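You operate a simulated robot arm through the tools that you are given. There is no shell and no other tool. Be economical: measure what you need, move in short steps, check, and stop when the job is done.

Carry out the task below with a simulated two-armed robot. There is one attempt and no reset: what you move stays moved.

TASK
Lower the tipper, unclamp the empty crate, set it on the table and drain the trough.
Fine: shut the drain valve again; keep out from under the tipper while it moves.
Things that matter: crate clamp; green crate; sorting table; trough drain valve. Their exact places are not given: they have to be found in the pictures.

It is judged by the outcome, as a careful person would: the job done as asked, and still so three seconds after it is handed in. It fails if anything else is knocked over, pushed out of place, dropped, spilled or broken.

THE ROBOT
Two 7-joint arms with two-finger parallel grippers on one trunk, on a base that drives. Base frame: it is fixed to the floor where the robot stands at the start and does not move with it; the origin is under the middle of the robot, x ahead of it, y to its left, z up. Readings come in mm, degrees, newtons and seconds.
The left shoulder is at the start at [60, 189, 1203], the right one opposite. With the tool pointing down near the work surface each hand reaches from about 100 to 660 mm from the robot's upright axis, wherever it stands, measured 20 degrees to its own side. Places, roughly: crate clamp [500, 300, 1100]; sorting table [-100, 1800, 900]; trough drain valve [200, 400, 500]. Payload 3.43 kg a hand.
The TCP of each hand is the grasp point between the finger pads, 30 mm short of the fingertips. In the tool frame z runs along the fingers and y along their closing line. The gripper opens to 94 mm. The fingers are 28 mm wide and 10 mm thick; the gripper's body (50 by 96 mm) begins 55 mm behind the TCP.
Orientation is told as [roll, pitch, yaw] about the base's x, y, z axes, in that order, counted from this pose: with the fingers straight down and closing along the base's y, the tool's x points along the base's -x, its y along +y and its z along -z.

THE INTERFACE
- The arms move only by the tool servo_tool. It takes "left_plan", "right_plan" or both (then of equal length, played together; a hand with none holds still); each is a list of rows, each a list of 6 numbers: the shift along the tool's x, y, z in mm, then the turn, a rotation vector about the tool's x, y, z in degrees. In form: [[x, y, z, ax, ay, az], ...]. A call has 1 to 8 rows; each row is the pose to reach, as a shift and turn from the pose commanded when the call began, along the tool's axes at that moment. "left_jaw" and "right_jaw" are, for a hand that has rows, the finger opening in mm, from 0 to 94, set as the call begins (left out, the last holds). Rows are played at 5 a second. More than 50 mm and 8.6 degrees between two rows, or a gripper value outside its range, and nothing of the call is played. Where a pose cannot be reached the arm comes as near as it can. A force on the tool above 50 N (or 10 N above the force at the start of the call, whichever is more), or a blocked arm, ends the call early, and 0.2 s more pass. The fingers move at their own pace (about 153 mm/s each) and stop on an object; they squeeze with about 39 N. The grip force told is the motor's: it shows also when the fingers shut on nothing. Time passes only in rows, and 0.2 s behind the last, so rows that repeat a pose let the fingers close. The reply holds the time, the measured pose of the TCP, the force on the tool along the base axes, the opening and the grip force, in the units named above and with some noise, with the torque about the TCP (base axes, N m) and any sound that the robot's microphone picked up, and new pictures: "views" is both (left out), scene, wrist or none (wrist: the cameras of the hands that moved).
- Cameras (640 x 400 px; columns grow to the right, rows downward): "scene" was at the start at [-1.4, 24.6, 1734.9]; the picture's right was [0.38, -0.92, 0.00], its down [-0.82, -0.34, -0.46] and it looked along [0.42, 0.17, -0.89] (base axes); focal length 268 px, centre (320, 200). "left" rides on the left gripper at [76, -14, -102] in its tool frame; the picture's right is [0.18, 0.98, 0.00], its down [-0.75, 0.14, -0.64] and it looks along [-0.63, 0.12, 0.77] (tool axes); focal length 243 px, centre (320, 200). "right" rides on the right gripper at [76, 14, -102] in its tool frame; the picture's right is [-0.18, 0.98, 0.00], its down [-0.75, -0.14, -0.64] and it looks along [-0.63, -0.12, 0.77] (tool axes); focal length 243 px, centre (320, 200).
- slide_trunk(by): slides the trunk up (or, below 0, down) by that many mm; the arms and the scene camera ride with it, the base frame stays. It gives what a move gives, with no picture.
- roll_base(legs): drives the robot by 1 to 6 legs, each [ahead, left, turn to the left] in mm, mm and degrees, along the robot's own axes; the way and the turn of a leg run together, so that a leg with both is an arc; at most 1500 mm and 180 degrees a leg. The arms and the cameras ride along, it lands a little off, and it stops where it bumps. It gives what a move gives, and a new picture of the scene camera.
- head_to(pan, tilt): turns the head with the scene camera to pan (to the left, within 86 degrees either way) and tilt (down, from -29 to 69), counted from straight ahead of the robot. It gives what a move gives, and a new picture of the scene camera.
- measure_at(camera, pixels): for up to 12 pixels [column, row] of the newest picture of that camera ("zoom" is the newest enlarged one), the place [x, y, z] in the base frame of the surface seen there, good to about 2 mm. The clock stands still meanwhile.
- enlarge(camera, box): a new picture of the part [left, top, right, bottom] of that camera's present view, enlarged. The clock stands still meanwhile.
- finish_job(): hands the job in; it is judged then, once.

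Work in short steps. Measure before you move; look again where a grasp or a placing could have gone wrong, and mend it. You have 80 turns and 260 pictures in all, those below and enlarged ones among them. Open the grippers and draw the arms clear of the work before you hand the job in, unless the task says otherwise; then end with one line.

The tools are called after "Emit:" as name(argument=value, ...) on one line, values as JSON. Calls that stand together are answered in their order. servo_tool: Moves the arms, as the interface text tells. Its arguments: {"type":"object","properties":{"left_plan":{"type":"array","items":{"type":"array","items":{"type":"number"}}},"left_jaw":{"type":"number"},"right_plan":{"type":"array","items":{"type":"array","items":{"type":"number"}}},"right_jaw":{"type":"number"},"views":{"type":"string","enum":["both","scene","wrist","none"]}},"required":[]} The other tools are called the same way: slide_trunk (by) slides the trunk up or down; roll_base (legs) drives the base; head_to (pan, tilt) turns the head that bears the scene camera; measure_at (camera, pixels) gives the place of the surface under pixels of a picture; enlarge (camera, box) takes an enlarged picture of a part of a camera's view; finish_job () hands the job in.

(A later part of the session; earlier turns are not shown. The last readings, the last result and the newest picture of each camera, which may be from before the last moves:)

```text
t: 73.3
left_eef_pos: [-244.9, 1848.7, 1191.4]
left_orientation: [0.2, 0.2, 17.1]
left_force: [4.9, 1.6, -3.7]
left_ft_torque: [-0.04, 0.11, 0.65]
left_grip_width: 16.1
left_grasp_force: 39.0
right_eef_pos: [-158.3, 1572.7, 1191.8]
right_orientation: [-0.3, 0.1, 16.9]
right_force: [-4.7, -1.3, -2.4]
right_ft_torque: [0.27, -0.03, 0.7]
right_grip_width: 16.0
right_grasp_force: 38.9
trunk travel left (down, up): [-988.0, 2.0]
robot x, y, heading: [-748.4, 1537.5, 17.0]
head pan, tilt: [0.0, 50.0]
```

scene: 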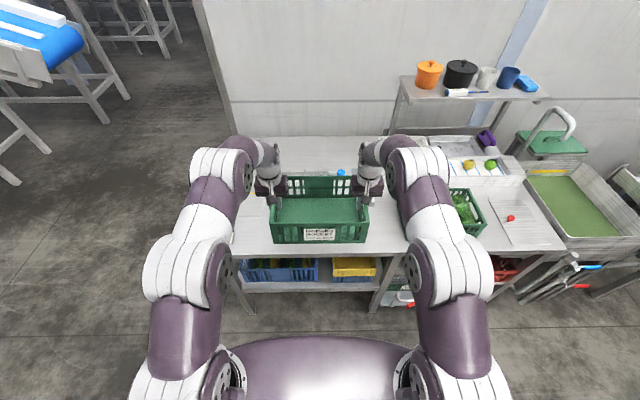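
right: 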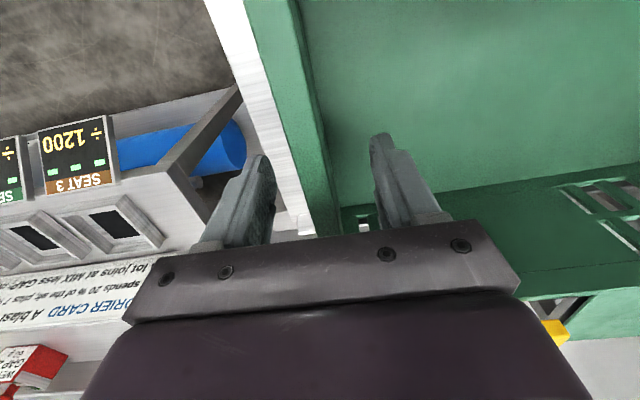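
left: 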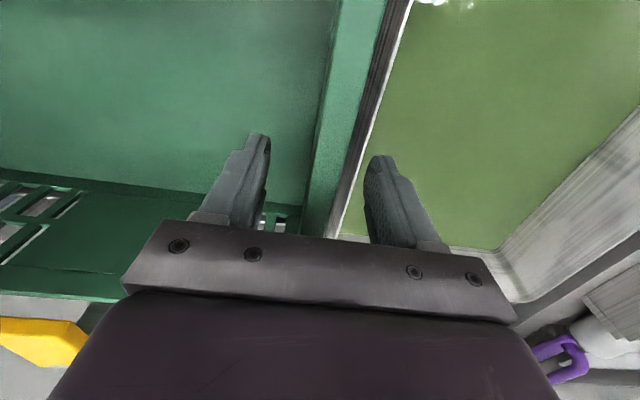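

Clear ahead. I drive 160 mm forward, checking the wrist views at height.

Emit:
roll_base(legs=[[160, 0, 0]])

Emit:
servo_tool(left_plan=[[0, 0, 0, 0, 0, 0]], right_plan=[[0, 0, 0, 0, 0, 0]], views="wrist")

```text
t: 74.7
left_eef_pos: [-93.2, 1895.3, 1193.1]
left_orientation: [0.1, 0.0, 17.3]
left_force: [4.6, 1.6, -3.4]
left_ft_torque: [0.09, -0.27, 0.67]
left_grip_width: 16.2
left_grasp_force: 38.8
right_eef_pos: [-7.5, 1619.7, 1193.0]
right_orientation: [-0.2, -0.1, 17.0]
right_force: [-4.8, -3.0, -1.0]
right_ft_torque: [0.14, 0.28, 0.71]
right_grip_width: 16.3
right_grasp_force: 39.0
trunk travel left (down, up): [-988.0, 2.0]
robot x, y, heading: [-593.5, 1586.9, 16.8]
head pan, tilt: [0.0, 50.0]
```

scene: 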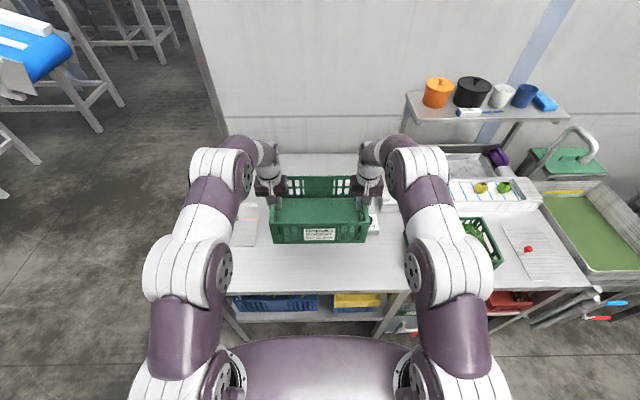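

```text
t: 75.1
left_eef_pos: [-90.7, 1895.9, 1191.3]
left_orientation: [0.2, 0.1, 17.2]
left_force: [4.7, -0.9, -3.5]
left_ft_torque: [-0.14, 0.58, 0.63]
left_grip_width: 16.2
left_grasp_force: 38.9
right_eef_pos: [-6.4, 1620.3, 1191.3]
right_orientation: [-0.3, 0.2, 17.0]
right_force: [-4.9, 0.6, -1.4]
right_ft_torque: [0.43, -0.51, 0.67]
right_grip_width: 16.6
right_grasp_force: 38.8
trunk travel left (down, up): [-988.0, 2.0]
robot x, y, heading: [-594.4, 1590.0, 17.1]
head pan, tilt: [0.0, 50.0]
```

right: 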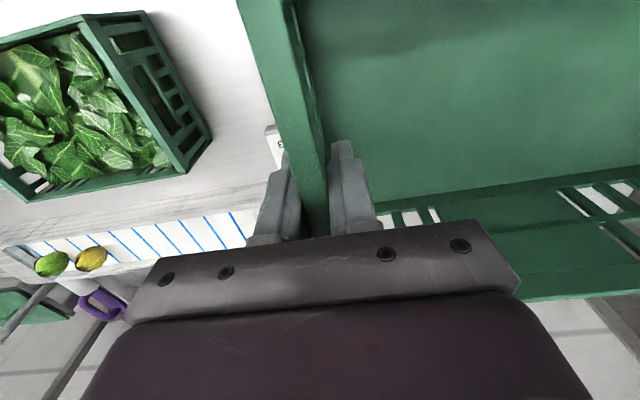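
left: 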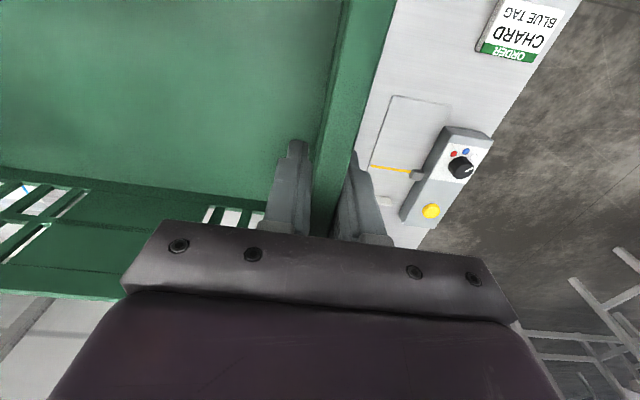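

Let me measure the neighbours: the small box at right view (272,145), the pad at left view (375,165), and scene points.

Emit:
measure_at(camera="right", pixels=[[272, 148], [270, 130], [205, 135], [180, 170]])

Emit:
measure_at(camera="left", pixels=[[372, 165], [392, 97], [385, 200]])

Emit:
enlarge(camera="scene", box=[220, 140, 520, 300])

```text
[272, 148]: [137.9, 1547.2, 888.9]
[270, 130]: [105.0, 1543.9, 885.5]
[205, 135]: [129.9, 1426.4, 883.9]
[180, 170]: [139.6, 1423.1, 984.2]
```

```text
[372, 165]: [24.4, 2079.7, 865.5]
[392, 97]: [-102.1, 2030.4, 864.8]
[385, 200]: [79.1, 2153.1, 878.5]
```

```text
2.13 times, centred on (370, 220) of scene
```

zoom: 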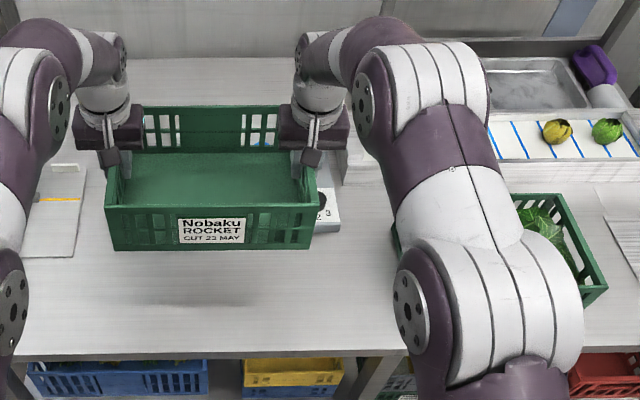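

The small box sits at u≥550, w≤~1490, so I shift the crate 15 mm back and 30 mm left for margin, then lower by trunk 215 mm.

Emit:
roll_base(legs=[[-15, 30, 0]])

Emit:
slide_trunk(by=-170)

Emit:
servo_tool(left_plan=[[0, 0, 0, 0, 0, 0]], right_plan=[[0, 0, 0, 0, 0, 0]], views="both")

```text
t: 76.0
left_eef_pos: [-108.5, 1913.3, 1191.1]
left_orientation: [0.6, 0.3, 17.1]
left_force: [4.8, -0.5, -4.0]
left_ft_torque: [0.04, 0.29, 0.68]
left_grip_width: 16.3
left_grasp_force: 38.7
right_eef_pos: [-24.5, 1638.0, 1188.5]
right_orientation: [0.1, 0.3, 16.8]
right_force: [-4.5, -0.1, -1.3]
right_ft_torque: [0.4, -0.15, 0.7]
right_grip_width: 16.4
right_grasp_force: 39.2
trunk travel left (down, up): [-988.0, 2.0]
robot x, y, heading: [-617.4, 1611.5, 17.1]
head pan, tilt: [0.0, 50.0]
```

scene: 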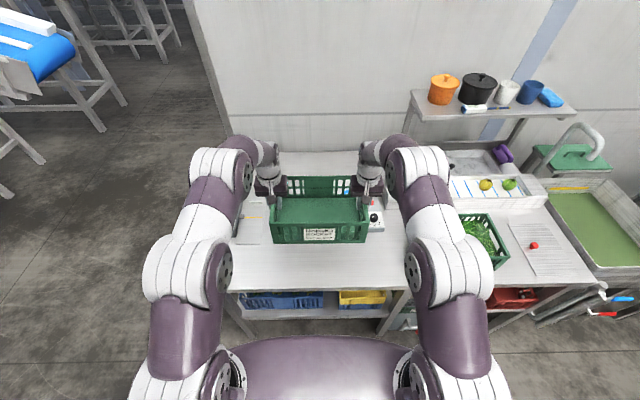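

```text
t: 77.9
left_eef_pos: [-113.4, 1919.4, 1021.2]
left_orientation: [0.3, 0.2, 17.2]
left_force: [4.4, 0.1, -3.4]
left_ft_torque: [0.05, -0.07, 0.56]
left_grip_width: 16.3
left_grasp_force: 38.9
right_eef_pos: [-28.2, 1643.0, 1021.6]
right_orientation: [-0.1, 0.2, 17.0]
right_force: [-3.6, 0.0, -0.6]
right_ft_torque: [0.19, 0.19, 0.6]
right_grip_width: 16.3
right_grasp_force: 39.0
trunk travel left (down, up): [-818.0, 172.0]
robot x, y, heading: [-615.4, 1610.8, 17.2]
head pan, tilt: [0.0, 50.0]
```

```text
t: 78.3
left_eef_pos: [-112.4, 1918.4, 1022.4]
left_orientation: [0.2, 0.2, 17.1]
left_force: [3.8, 0.2, -3.4]
left_ft_torque: [0.09, -0.13, 0.6]
left_grip_width: 15.9
left_grasp_force: 39.5
right_eef_pos: [-28.5, 1643.3, 1022.0]
right_orientation: [-0.2, 0.1, 16.9]
right_force: [-4.1, 0.2, -0.9]
right_ft_torque: [0.2, 0.22, 0.62]
right_grip_width: 16.3
right_grasp_force: 38.9
trunk travel left (down, up): [-818.0, 172.0]
robot x, y, heading: [-619.9, 1612.8, 17.2]
head pan, tilt: [0.0, 50.0]
```

scene: 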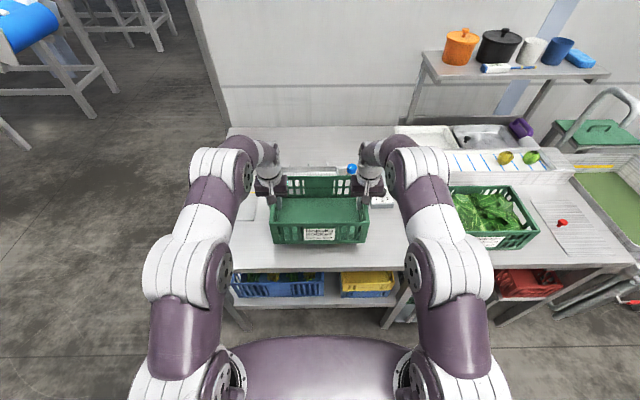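
right: 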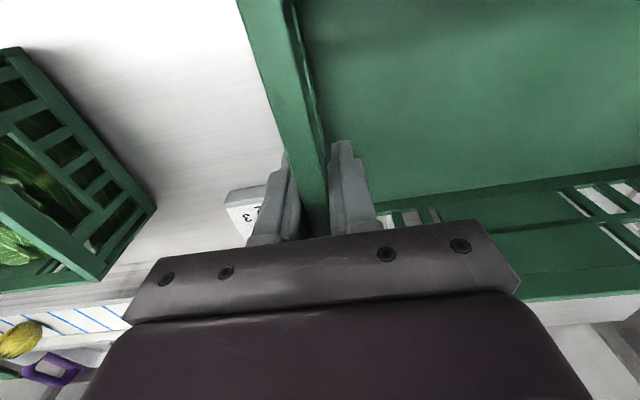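
left: 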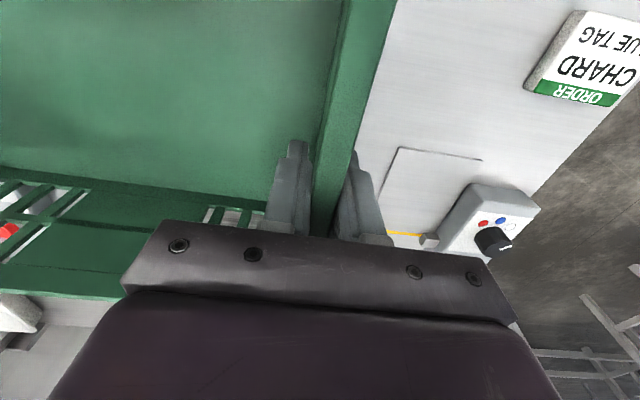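

Clear all round. I lower both hands 50 mm, then in 3 mm steps until the table carries the crate.

Emit:
servo_tool(left_plan=[[0, 0, 20, 0, 0, 0], [0, 0, 40, 0, 0, 0], [0, 0, 50, 0, 0, 0], [0, 0, 54, 0, 0, 0], [0, 0, 57, 0, 0, 0]], right_plan=[[0, 0, 20, 0, 0, 0], [0, 0, 40, 0, 0, 0], [0, 0, 50, 0, 0, 0], [0, 0, 54, 0, 0, 0], [0, 0, 57, 0, 0, 0]], views="scene")

```text
t: 79.5
left_eef_pos: [-112.7, 1918.9, 964.3]
left_orientation: [0.2, 0.2, 17.1]
left_force: [6.7, -5.5, -2.8]
left_ft_torque: [0.14, -0.25, 0.58]
left_grip_width: 16.1
left_grasp_force: 39.0
right_eef_pos: [-28.1, 1642.8, 963.7]
right_orientation: [-0.2, 0.2, 17.0]
right_force: [-5.1, 5.1, -1.1]
right_ft_torque: [0.02, 0.32, 0.67]
right_grip_width: 16.4
right_grasp_force: 38.7
trunk travel left (down, up): [-818.0, 172.0]
robot x, y, heading: [-614.9, 1613.5, 16.7]
head pan, tilt: [0.0, 50.0]
```

scene: 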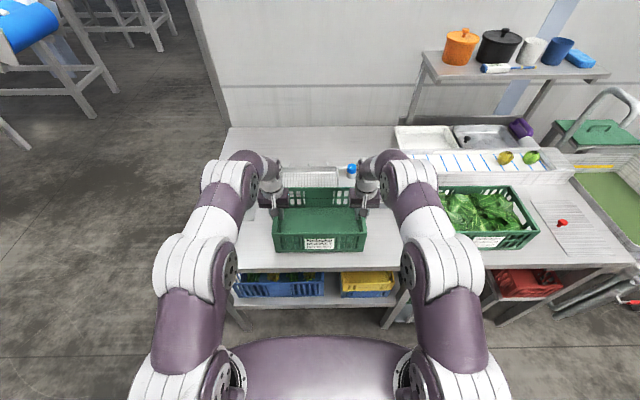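

Not yet carried by the table; continue down in 2 mm steps.

Emit:
servo_tool(left_plan=[[0, 0, 2, 0, 0, 0], [0, 0, 4, 0, 0, 0], [0, 0, 6, 0, 0, 0]], right_plan=[[0, 0, 2, 0, 0, 0], [0, 0, 4, 0, 0, 0], [0, 0, 6, 0, 0, 0]], views="none")

Emit:
measure_at(camera="scene", pixels=[[320, 251], [320, 256], [275, 251], [366, 249], [320, 210]])

```text
t: 80.3
left_eef_pos: [-115.2, 1918.7, 960.9]
left_orientation: [0.1, -0.2, 17.1]
left_force: [10.0, -4.7, 7.1]
left_ft_torque: [-0.33, 1.13, 0.73]
left_grip_width: 16.0
left_grasp_force: 38.9
right_eef_pos: [-28.3, 1643.1, 960.4]
right_orientation: [-0.1, -0.3, 16.9]
right_force: [-4.4, 8.7, 17.0]
right_ft_torque: [-0.31, 0.85, 0.76]
right_grip_width: 16.5
right_grasp_force: 38.8
trunk travel left (down, up): [-818.0, 172.0]
robot x, y, heading: [-617.1, 1610.0, 17.1]
head pan, tilt: [0.0, 50.0]
```

```text
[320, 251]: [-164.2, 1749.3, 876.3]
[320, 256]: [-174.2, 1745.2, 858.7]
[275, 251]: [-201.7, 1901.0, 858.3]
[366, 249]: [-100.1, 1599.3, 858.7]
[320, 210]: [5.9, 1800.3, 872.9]
```

The table now carries the crate (upward forces 7 and 17 N). I open both hands wide and lift straight up.

Emit:
servo_tool(left_plan=[[0, 0, 0, 0, 0, 0], [0, 0, 0, 0, 0, 0]], right_plan=[[0, 0, 0, 0, 0, 0], [0, 0, 0, 0, 0, 0]], left_jaw=60, right_jaw=60, views="wrist")

Emit:
servo_tool(left_plan=[[0, 0, -30, 0, 0, 0], [0, 0, -70, 0, 0, 0], [0, 0, -115, 0, 0, 0], [0, 0, -160, 0, 0, 0]], right_plan=[[0, 0, -30, 0, 0, 0], [0, 0, -70, 0, 0, 0], [0, 0, -115, 0, 0, 0], [0, 0, -160, 0, 0, 0]], views="scene")

```text
t: 80.9
left_eef_pos: [-115.2, 1920.1, 958.5]
left_orientation: [0.2, 0.1, 17.0]
left_force: [0.1, 0.1, -0.8]
left_ft_torque: [-0.01, 0.0, 0.04]
left_grip_width: 60.1
left_grasp_force: 0.0
right_eef_pos: [-29.7, 1642.5, 958.2]
right_orientation: [-0.2, 0.1, 16.9]
right_force: [-0.7, 1.0, 0.2]
right_ft_torque: [0.0, -0.03, 0.01]
right_grip_width: 60.1
right_grasp_force: 0.1
trunk travel left (down, up): [-818.0, 172.0]
robot x, y, heading: [-615.4, 1610.8, 17.0]
head pan, tilt: [0.0, 50.0]
```

right: 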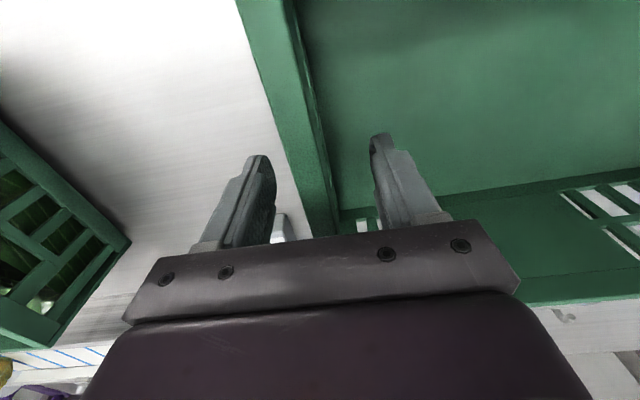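
left: 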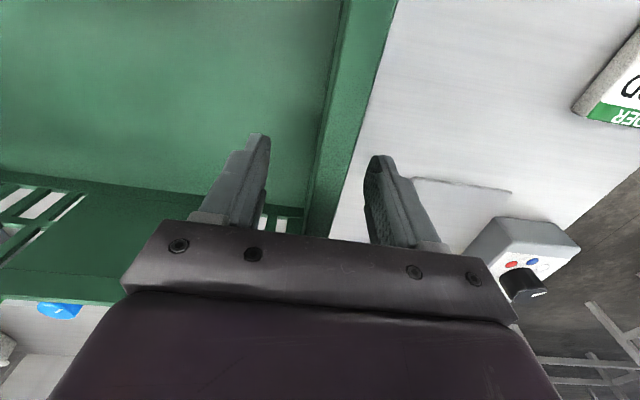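

```text
t: 81.9
left_eef_pos: [-132.0, 1914.1, 1107.2]
left_orientation: [0.2, 0.0, 17.1]
left_force: [-0.4, -0.1, -1.0]
left_ft_torque: [0.05, -0.05, 0.01]
left_grip_width: 60.1
left_grasp_force: 0.1
left hand out of reach, approached as far as the arm can: row 4
right_eef_pos: [-46.2, 1637.0, 1107.4]
right_orientation: [-0.3, -0.1, 16.9]
right_force: [0.4, 0.3, 0.3]
right_ft_torque: [-0.01, -0.03, -0.01]
right_grip_width: 60.1
right_grasp_force: 0.0
right hand out of reach, approached as far as the arm can: row 4
trunk travel left (down, up): [-818.0, 172.0]
robot x, y, heading: [-619.9, 1607.8, 17.0]
head pan, tilt: [0.0, 50.0]
```

scene: 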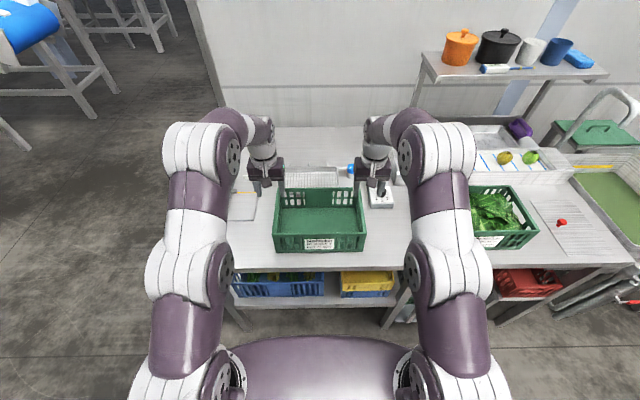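

The crate stands on the table, hands free. I back off and return right to face the trough's valves.

Emit:
roll_base(legs=[[-230, 0, 0], [0, -1240, 0]])

Emit:
head_to(pan=0, tilt=50)

```text
t: 89.5
left_eef_pos: [17.4, 648.1, 1106.9]
left_orientation: [0.3, 0.1, 16.9]
left_force: [0.7, 0.8, 0.3]
left_ft_torque: [0.04, 0.01, 0.04]
left_grip_width: 60.3
left_grasp_force: 0.0
right_eef_pos: [99.8, 370.4, 1106.1]
right_orientation: [-0.2, 0.1, 16.5]
right_force: [-0.8, -0.5, -0.1]
right_ft_torque: [-0.01, -0.01, -0.02]
right_grip_width: 59.9
right_grasp_force: 0.0
trunk travel left (down, up): [-818.0, 172.0]
robot x, y, heading: [-470.5, 349.9, 16.8]
head pan, tilt: [0.0, 50.0]
```

scene: 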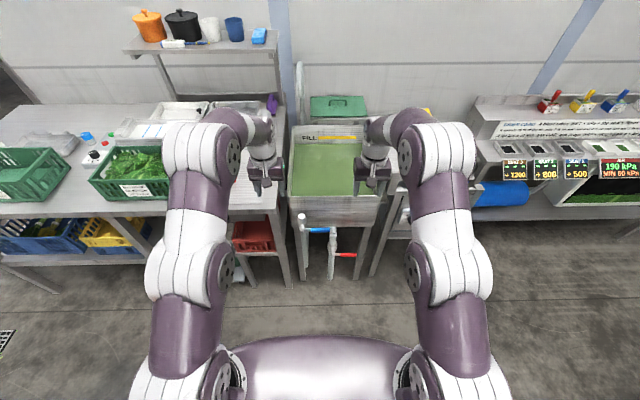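

```text
t: 90.1
left_eef_pos: [16.3, 647.6, 1106.4]
left_orientation: [0.1, 0.2, 16.8]
left_force: [0.2, -0.2, 0.0]
left_ft_torque: [-0.03, -0.02, 0.03]
left_grip_width: 60.1
left_grasp_force: 0.2
right_eef_pos: [100.4, 369.2, 1107.0]
right_orientation: [-0.2, 0.2, 16.5]
right_force: [-0.2, -0.5, 0.3]
right_ft_torque: [-0.03, -0.01, 0.0]
right_grip_width: 60.0
right_grasp_force: 0.1
trunk travel left (down, up): [-818.0, 172.0]
robot x, y, heading: [-476.3, 347.1, 16.5]
head pan, tilt: [0.0, 50.0]
```

scene: 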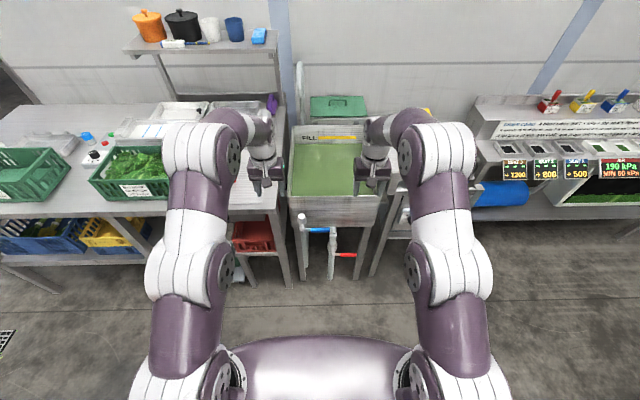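

I enlarge the valve region and measure the red and blue handles.

Emit:
enlarge(camera="scene", box=[280, 200, 380, 290])

Emit:
measure_at(camera="scene", pixels=[[353, 256], [345, 254], [334, 254], [333, 236], [331, 275], [304, 240], [322, 231], [303, 218], [334, 230], [304, 260]])

```text
4.44 times, centred on (330, 245) of scene
```

zoom: 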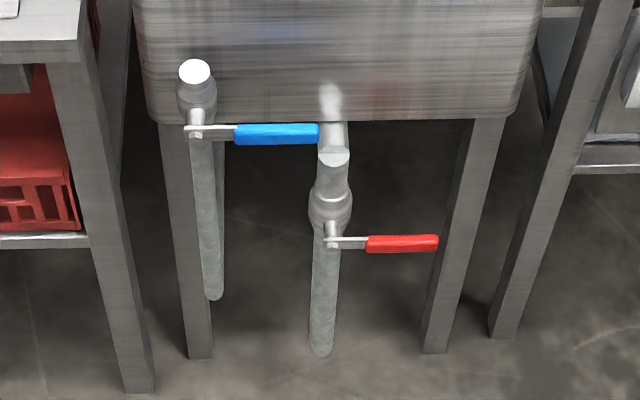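

```text
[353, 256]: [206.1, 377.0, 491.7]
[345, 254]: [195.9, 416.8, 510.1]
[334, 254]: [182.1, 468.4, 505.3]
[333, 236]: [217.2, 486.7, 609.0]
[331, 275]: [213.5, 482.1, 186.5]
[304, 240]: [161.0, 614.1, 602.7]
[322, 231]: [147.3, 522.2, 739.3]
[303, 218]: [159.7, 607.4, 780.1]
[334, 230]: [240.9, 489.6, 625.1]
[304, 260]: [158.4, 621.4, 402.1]
```

The red-handled valve is on the drain pipe under the trough: pivot ≈[182,468,506], handle pointing right (closed, across the vertical pipe). I back up 90 mm and lower the trunk 410 mm so the right hand can approach it level.

Emit:
roll_base(legs=[[-90, 0, 0]])

Emit:
slide_trunk(by=-410)

Emit:
servo_tool(right_plan=[[-12, 0, 15, 0, -8, 0], [-25, 0, 30, 0, -16, 0], [-37, 0, 45, 0, -24, 0], [-50, 0, 60, 0, -32, 0], [-62, 0, 75, 0, -40, 0], [-75, 0, 90, 0, -48, 0], [-87, 0, 105, 0, -56, 0], [-100, 0, 120, 0, -64, 0]], views="scene")

```text
t: 91.2
left_eef_pos: [-68.9, 622.6, 1107.3]
left_orientation: [0.2, 0.1, 16.7]
left_force: [-0.5, 1.1, 1.0]
left_ft_torque: [0.01, -0.05, -0.03]
left_grip_width: 60.0
left_grasp_force: 0.1
right_eef_pos: [14.0, 343.1, 1105.1]
right_orientation: [-0.2, 0.1, 16.6]
right_force: [-0.9, 0.3, 1.3]
right_ft_torque: [-0.02, 0.0, 0.0]
right_grip_width: 60.1
right_grasp_force: 0.1
trunk travel left (down, up): [-818.0, 172.0]
robot x, y, heading: [-561.6, 319.3, 16.8]
head pan, tilt: [0.0, 50.0]
```

scene: 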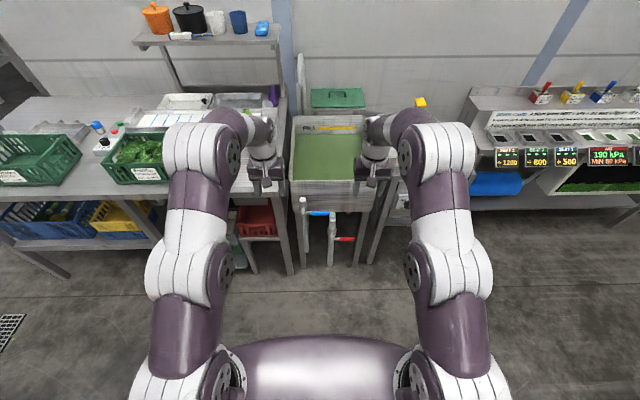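

```text
refused: -410 is not a number from -400 to 400
```

```text
t: 93.0
left_eef_pos: [-69.2, 621.6, 1106.6]
left_orientation: [0.2, 0.1, 16.9]
left_force: [0.6, 0.8, -0.3]
left_ft_torque: [0.01, 0.01, -0.02]
left_grip_width: 59.9
left_grasp_force: 0.1
right_eef_pos: [107.7, 358.4, 992.3]
right_orientation: [-4.5, -56.9, 17.4]
right_force: [0.4, -0.1, -1.0]
right_ft_torque: [-0.01, -0.02, -0.01]
right_grip_width: 59.9
right_grasp_force: 0.0
right hand out of reach, approached as far as the arm can: row 5, 6, 7, 8
trunk travel left (down, up): [-818.0, 172.0]
robot x, y, heading: [-561.5, 317.9, 16.8]
head pan, tilt: [0.0, 50.0]
```

scene: 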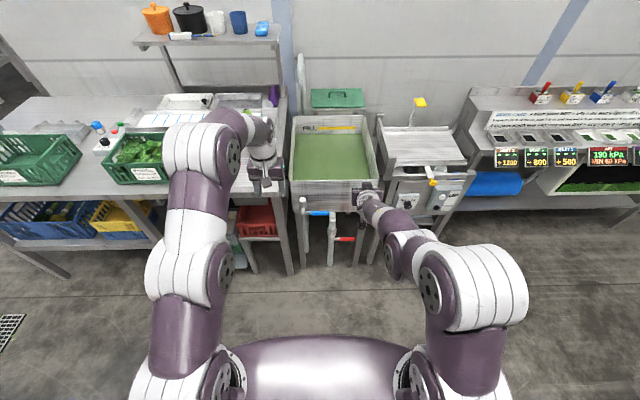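

Trunk limit is 400 per call. The right hand is now at [108,358,992]; I finish turning it level with a −45° roll (so the fingers straddle the handle diagonally), staying clear of the trough front, then lower the trunk.

Emit:
servo_tool(right_plan=[[5, 0, 5, 1.3, -4.7, -6.0], [10, 0, 10, 2.7, -9.4, -12.1], [15, 1, 15, 4.0, -14.1, -18.1], [20, 1, 20, 5.3, -18.7, -24.2], [26, 1, 25, 6.6, -23.4, -30.2], [31, 2, 30, 8.0, -28.1, -36.3], [36, 2, 35, 9.3, -32.8, -42.3], [36, 2, 35, 9.3, -32.8, -42.3]], right_jaw=74, views="none")

Emit:
slide_trunk(by=-400)

Emit:
head_to(pan=-5, tilt=35)

```text
t: 94.8
left_eef_pos: [-70.2, 621.8, 1106.9]
left_orientation: [0.1, 0.1, 16.8]
left_force: [0.2, 0.4, 0.5]
left_ft_torque: [-0.01, -0.04, 0.01]
left_grip_width: 60.2
left_grasp_force: 0.1
right_eef_pos: [109.6, 401.7, 946.9]
right_orientation: [-89.4, -44.7, 104.5]
right_force: [-0.7, 0.8, -0.1]
right_ft_torque: [0.0, -0.03, 0.02]
right_grip_width: 74.1
right_grasp_force: 0.1
right hand out of reach, approached as far as the arm can: row 5, 6, 7, 8
trunk travel left (down, up): [-818.0, 172.0]
robot x, y, heading: [-556.9, 316.6, 16.9]
head pan, tilt: [0.0, 50.0]
```

```text
t: 98.7
left_eef_pos: [-69.2, 621.6, 706.4]
left_orientation: [0.2, 0.1, 16.9]
left_force: [0.0, -1.0, -0.3]
left_ft_torque: [-0.02, -0.01, 0.01]
left_grip_width: 59.9
left_grasp_force: 0.1
right_eef_pos: [109.8, 401.9, 548.2]
right_orientation: [-89.5, -44.9, 104.4]
right_force: [-0.2, -0.1, -0.7]
right_ft_torque: [0.01, -0.02, 0.03]
right_grip_width: 73.8
right_grasp_force: 0.1
trunk travel left (down, up): [-418.0, 572.0]
robot x, y, heading: [-558.2, 321.6, 16.6]
head pan, tilt: [0.0, 50.0]
```

```text
t: 99.5
left_eef_pos: [-70.9, 622.6, 706.4]
left_orientation: [0.1, 0.2, 16.9]
left_force: [-0.8, -0.3, -0.2]
left_ft_torque: [-0.04, -0.01, 0.02]
left_grip_width: 60.1
left_grasp_force: 0.0
right_eef_pos: [109.1, 401.6, 547.8]
right_orientation: [-89.2, -44.9, 104.4]
right_force: [0.3, 0.6, 0.2]
right_ft_torque: [0.01, 0.0, 0.0]
right_grip_width: 74.2
right_grasp_force: 0.1
trunk travel left (down, up): [-418.0, 572.0]
robot x, y, heading: [-557.2, 320.1, 16.8]
head pan, tilt: [-5.0, 35.0]
```

scene: 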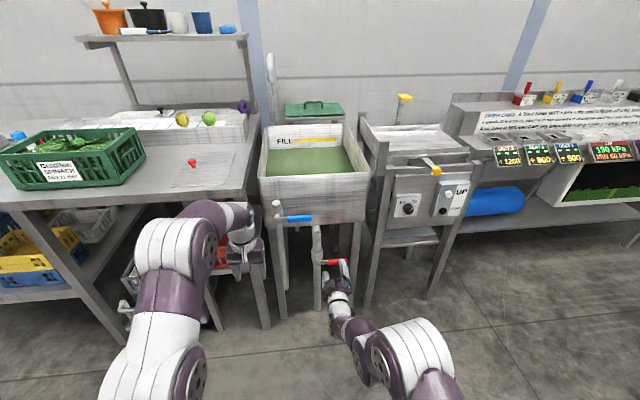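

Orientation is right: level, yaw 15°, rolled 45°. The TCP is at [109,402,548]; I shift 57 mm along tool x (right and down) to line up with the handle at radius ~80, and look.

Emit:
servo_tool(right_plan=[[29, 1, 0, 0, 0, 0], [57, 2, 0, 0, 0, 0], [57, 2, 0, 0, 0, 0]], views="wrist")

```text
t: 100.2
left_eef_pos: [-69.0, 622.0, 706.1]
left_orientation: [0.2, 0.1, 16.9]
left_force: [0.2, -0.2, -0.5]
left_ft_torque: [-0.03, -0.01, 0.02]
left_grip_width: 59.8
left_grasp_force: 0.0
right_eef_pos: [120.6, 392.1, 505.1]
right_orientation: [-89.0, -44.9, 102.9]
right_force: [-0.2, -0.1, 0.8]
right_ft_torque: [0.01, 0.0, -0.01]
right_grip_width: 74.1
right_grasp_force: 0.0
right hand out of reach, approached as far as the arm can: row 1, 2, 3
trunk travel left (down, up): [-418.0, 572.0]
robot x, y, heading: [-559.4, 319.0, 16.9]
head pan, tilt: [-5.0, 35.0]
```

right: 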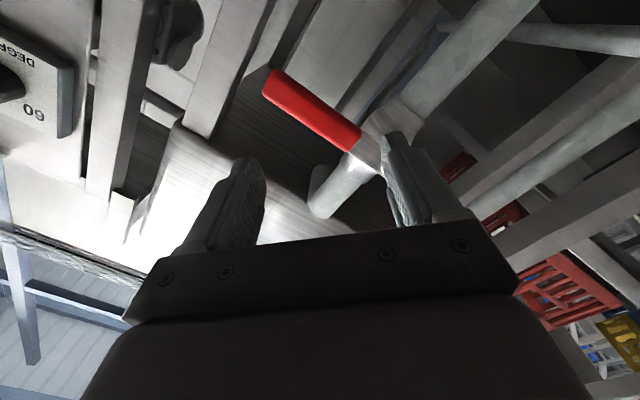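

Lateral travel binds again; I measure the handle here and will shift with the base.

Emit:
measure_at(camera="right", pixels=[[270, 85], [310, 110], [350, 140], [365, 152], [300, 95], [325, 135], [345, 175], [450, 60]])

Emit:
enlarge(camera="right", box=[230, 40, 480, 220])

```text
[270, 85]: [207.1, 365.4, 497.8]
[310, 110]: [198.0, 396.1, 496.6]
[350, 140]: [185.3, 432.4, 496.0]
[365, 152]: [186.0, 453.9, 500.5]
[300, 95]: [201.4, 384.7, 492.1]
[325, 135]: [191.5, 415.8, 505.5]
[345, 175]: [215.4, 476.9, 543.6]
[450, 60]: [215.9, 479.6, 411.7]
```

```text
2.22 times, centred on (355, 130) of right
```

zoom: 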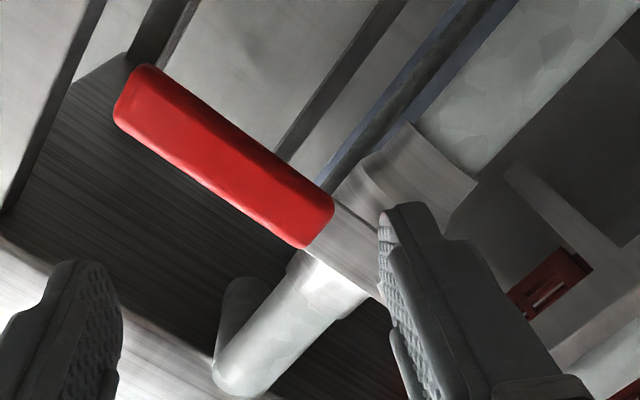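

Handle spans w 289→394, z≈502, front at u≈304; pipe front at u≈345. I shift the base right 25 mm, then slide the hand 66 mm forward so the tips pass just behind the handle.

Emit:
roll_base(legs=[[0, -25, 0]])

Emit:
servo_tool(right_plan=[[0, 0, 20, 0, 0, 0], [0, 0, 40, 0, 0, 0], [0, 0, 40, 0, 0, 0]], views="wrist")

```text
t: 101.1
left_eef_pos: [-62.7, 596.7, 707.3]
left_orientation: [0.1, 0.2, 16.7]
left_force: [0.3, -0.8, -0.1]
left_ft_torque: [0.04, 0.02, 0.01]
left_grip_width: 60.2
left_grasp_force: 0.0
right_eef_pos: [127.0, 366.2, 504.6]
right_orientation: [-89.0, -45.0, 102.9]
right_force: [0.8, 0.1, -0.7]
right_ft_torque: [0.0, 0.0, 0.0]
right_grip_width: 74.1
right_grasp_force: 0.1
trunk travel left (down, up): [-418.0, 572.0]
robot x, y, heading: [-550.7, 291.2, 16.5]
head pan, tilt: [-5.0, 35.0]
```

scene: 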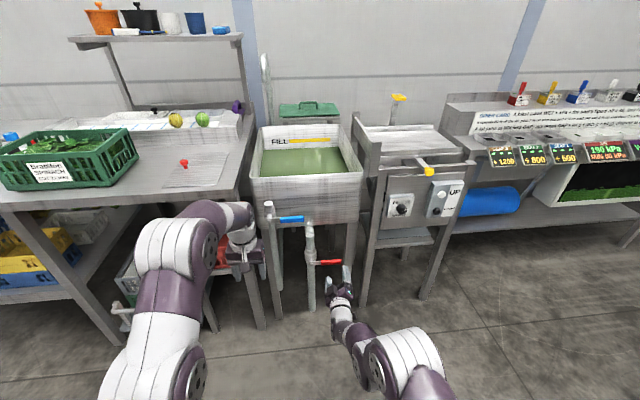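

```text
t: 101.9
left_eef_pos: [-61.6, 597.0, 706.9]
left_orientation: [0.3, 0.1, 16.7]
left_force: [-0.3, 0.9, -0.4]
left_ft_torque: [0.02, 0.0, -0.02]
left_grip_width: 60.1
left_grasp_force: 0.1
right_eef_pos: [166.6, 376.3, 504.0]
right_orientation: [-88.8, -44.9, 102.9]
right_force: [0.1, 0.3, -0.5]
right_ft_torque: [0.01, 0.02, -0.01]
right_grip_width: 73.9
right_grasp_force: 0.1
trunk travel left (down, up): [-418.0, 572.0]
robot x, y, heading: [-554.8, 295.0, 16.7]
head pan, tilt: [-5.0, 35.0]
```

right: 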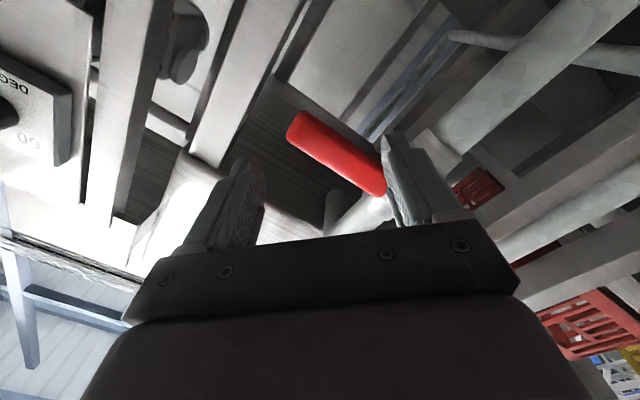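

The tips are just short of the handle. I open to 90 for margin, drop 3 mm, and go in 30 mm.

Emit:
servo_tool(right_plan=[[2, 2, 0, 0, 0, 0], [2, 2, 15, 0, 0, 0], [2, 2, 31, 0, 0, 0], [2, 2, 31, 0, 0, 0]], right_jaw=90, views="wrist")

```text
t: 102.9
left_eef_pos: [-62.2, 597.2, 707.0]
left_orientation: [0.2, 0.1, 16.6]
left_force: [-0.8, 0.0, 0.4]
left_ft_torque: [0.0, -0.01, 0.0]
left_grip_width: 59.8
left_grasp_force: 0.1
right_eef_pos: [196.9, 384.1, 503.0]
right_orientation: [-88.9, -45.0, 102.9]
right_force: [-0.3, 0.4, 0.1]
right_ft_torque: [0.0, -0.03, -0.03]
right_grip_width: 89.9
right_grasp_force: 0.1
trunk travel left (down, up): [-418.0, 572.0]
robot x, y, heading: [-552.4, 296.8, 16.6]
head pan, tilt: [-5.0, 35.0]
```

right: 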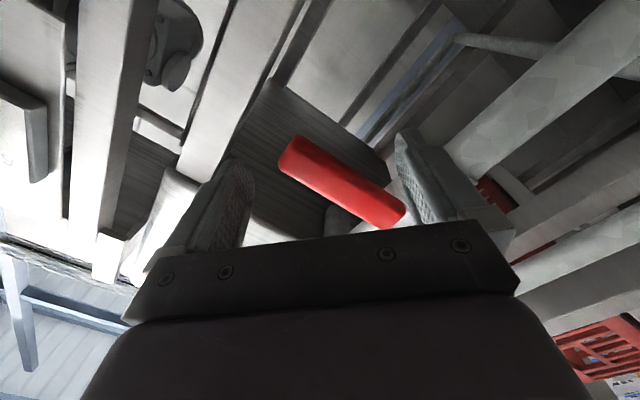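

The handle lies between the fingers. I swing the handle down along its arc (radius 84 about the pivot), first to ~60°.

Emit:
servo_tool(right_plan=[[7, 8, 0, 0, 0, 0], [13, 17, 0, 0, 0, 0], [18, 27, 0, 0, 0, 0], [22, 38, -1, 0, 0, 0], [24, 48, -1, 0, 0, 0], [25, 59, -1, 0, 0, 0], [24, 70, -2, 0, 0, 0], [22, 81, -2, 0, 0, 0]], views="both")

```text
t: 103.5
left_eef_pos: [-62.4, 596.6, 705.9]
left_orientation: [0.2, 0.1, 16.7]
left_force: [0.3, -0.3, 0.5]
left_ft_torque: [0.0, 0.03, -0.01]
left_grip_width: 59.9
left_grasp_force: 0.0
right_eef_pos: [186.6, 380.1, 477.3]
right_orientation: [-84.9, -44.2, 100.0]
right_force: [0.7, -0.7, 1.0]
right_ft_torque: [-0.03, 0.13, 0.0]
right_grip_width: 89.9
right_grasp_force: 0.0
right hand out of reach, approached as far as the arm can: row 1, 2, 3
trunk travel left (down, up): [-418.0, 572.0]
robot x, y, heading: [-552.4, 296.9, 16.8]
head pan, tilt: [-5.0, 35.0]
stopped in row 3 (right hand): the arm was blocked; the commanded pose is now the measured one
```

scene: 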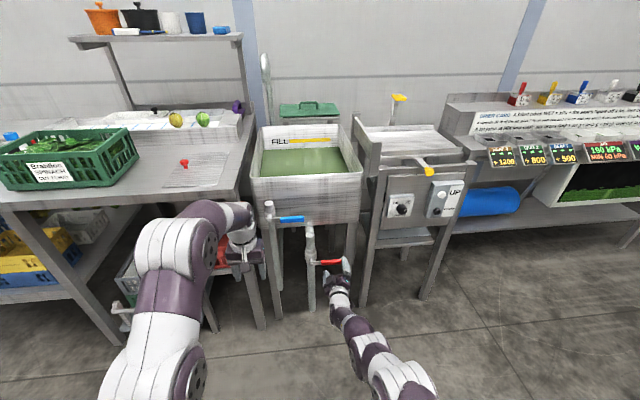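
right: 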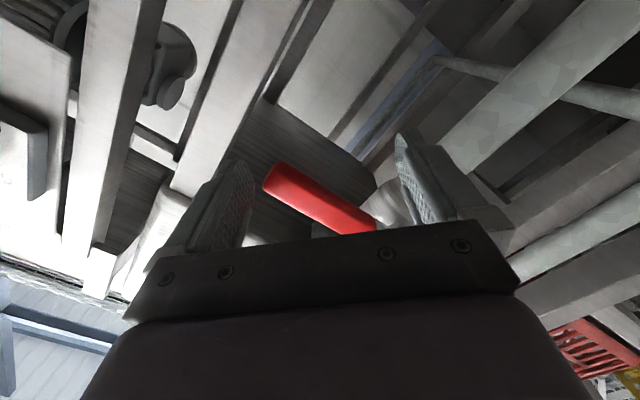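

The arm binds low, so I'll carry the motion with trunk and base instead, holding the arm still. First narrow the jaw to 60 to cage the handle closer, nudge forward 10 mm, and lower the trunk 30 mm.

Emit:
servo_tool(right_plan=[[0, 0, 0, 0, 0, 0], [0, 0, 0, 0, 0, 0]], right_jaw=60, views="none")

Emit:
roll_base(legs=[[10, 3, 0]])

Emit:
slide_trunk(by=-28)

```text
t: 104.1
left_eef_pos: [-63.8, 595.9, 708.7]
left_orientation: [0.2, 0.0, 16.7]
left_force: [-0.1, -0.5, 0.2]
left_ft_torque: [0.01, 0.0, -0.01]
left_grip_width: 59.5
left_grasp_force: 0.1
right_eef_pos: [189.4, 379.2, 481.8]
right_orientation: [-85.5, -44.3, 100.1]
right_force: [-0.8, -18.1, 10.6]
right_ft_torque: [0.33, -0.26, -0.38]
right_grip_width: 71.0
right_grasp_force: 9.4
trunk travel left (down, up): [-418.0, 572.0]
robot x, y, heading: [-550.0, 294.3, 16.6]
head pan, tilt: [-5.0, 35.0]
```

```text
t: 104.8
left_eef_pos: [-54.4, 601.1, 709.0]
left_orientation: [0.2, -0.1, 16.7]
left_force: [-0.3, 0.4, 0.0]
left_ft_torque: [0.01, -0.03, -0.02]
left_grip_width: 60.0
left_grasp_force: 0.1
right_eef_pos: [197.6, 385.3, 482.2]
right_orientation: [-85.7, -44.3, 100.2]
right_force: [7.4, -17.3, 16.1]
right_ft_torque: [0.15, -0.11, 0.13]
right_grip_width: 73.7
right_grasp_force: 12.2
trunk travel left (down, up): [-418.0, 572.0]
robot x, y, heading: [-542.2, 300.7, 16.7]
head pan, tilt: [-5.0, 35.0]
```

scene: 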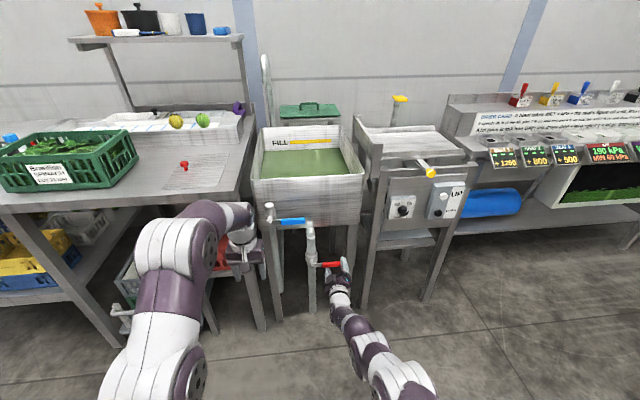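

```text
t: 105.5
left_eef_pos: [-54.4, 600.6, 681.2]
left_orientation: [0.2, 0.0, 16.6]
left_force: [1.2, -0.7, -0.8]
left_ft_torque: [-0.03, 0.03, -0.02]
left_grip_width: 60.1
left_grasp_force: 0.0
right_eef_pos: [207.3, 383.9, 476.9]
right_orientation: [-89.4, -44.7, 102.3]
right_force: [7.9, -15.0, 24.8]
right_ft_torque: [0.03, 0.0, 0.29]
right_grip_width: 76.6
right_grasp_force: 14.3
trunk travel left (down, up): [-391.0, 599.0]
robot x, y, heading: [-542.4, 302.4, 16.6]
head pan, tilt: [-5.0, 35.0]
stopped: the force on the tool passed its limit at 62 N (the readings are from after the stop); the commanded pose is now the measured one
```

The handle resists downward (62 N). I look: it may turn the other way.

Emit:
servo_tool(right_plan=[[0, 0, 0, 0, 0, 0]], views="wrist")

Emit:
measure_at(camera="right", pixels=[[280, 170], [320, 190], [360, 210]])

Emit:
enlarge(camera="scene", box=[270, 200, 380, 310])

```text
t: 105.9
left_eef_pos: [-54.4, 601.1, 681.9]
left_orientation: [0.2, -0.1, 16.7]
left_force: [-0.3, 0.7, 0.8]
left_ft_torque: [-0.03, 0.01, 0.0]
left_grip_width: 60.1
left_grasp_force: 0.0
right_eef_pos: [206.1, 384.1, 475.6]
right_orientation: [-89.0, -44.6, 102.3]
right_force: [17.7, -16.1, 31.7]
right_ft_torque: [-0.14, 0.46, 0.32]
right_grip_width: 80.5
right_grasp_force: 18.1
trunk travel left (down, up): [-391.0, 599.0]
robot x, y, heading: [-541.9, 301.1, 16.7]
head pan, tilt: [-5.0, 35.0]
```

right: 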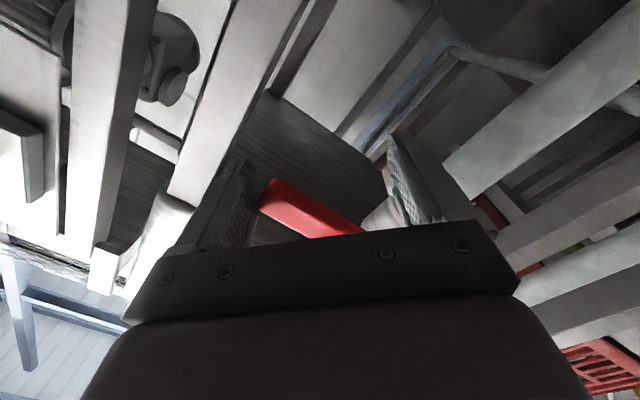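

```text
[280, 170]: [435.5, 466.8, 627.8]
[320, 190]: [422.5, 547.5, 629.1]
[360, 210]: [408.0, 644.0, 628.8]
```

```text
3.64 times, centred on (325, 255) of scene
```

zoom: 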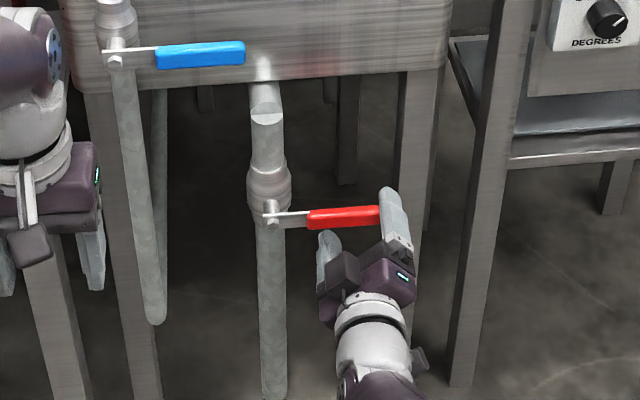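

The handle is unmoved: the upper finger caught the handle's end instead of its top. I open the jaw, raise the trunk 28 mm, and shift the base 32 mm left so that finger lands over the handle.

Emit:
servo_tool(right_plan=[[0, 0, 0, 0, 0, 0], [0, 0, 0, 0, 0, 0]], right_jaw=92, views="none")

Emit:
slide_trunk(by=28)

```text
t: 106.5
left_eef_pos: [-55.5, 602.1, 680.8]
left_orientation: [0.1, -0.1, 16.8]
left_force: [-0.9, 0.2, 0.3]
left_ft_torque: [-0.03, -0.02, 0.0]
left_grip_width: 59.9
left_grasp_force: 0.0
right_eef_pos: [203.4, 387.5, 470.5]
right_orientation: [-88.2, -44.2, 102.1]
right_force: [1.7, 4.4, 23.3]
right_ft_torque: [-0.71, -0.1, 0.11]
right_grip_width: 94.0
right_grasp_force: 1.4
trunk travel left (down, up): [-391.0, 599.0]
robot x, y, heading: [-543.2, 301.1, 16.7]
head pan, tilt: [-5.0, 35.0]
```

```text
t: 107.2
left_eef_pos: [-52.3, 602.6, 707.1]
left_orientation: [0.1, 0.1, 16.7]
left_force: [0.4, -0.6, 0.6]
left_ft_torque: [0.0, -0.01, -0.01]
left_grip_width: 59.6
left_grasp_force: 0.0
right_eef_pos: [204.0, 386.0, 493.7]
right_orientation: [-87.6, -44.5, 101.5]
right_force: [-0.7, -0.2, -0.6]
right_ft_torque: [0.04, 0.04, -0.01]
right_grip_width: 92.0
right_grasp_force: 0.0
trunk travel left (down, up): [-419.0, 571.0]
robot x, y, heading: [-543.6, 303.9, 16.6]
head pan, tilt: [-5.0, 35.0]
5 turns are left
```

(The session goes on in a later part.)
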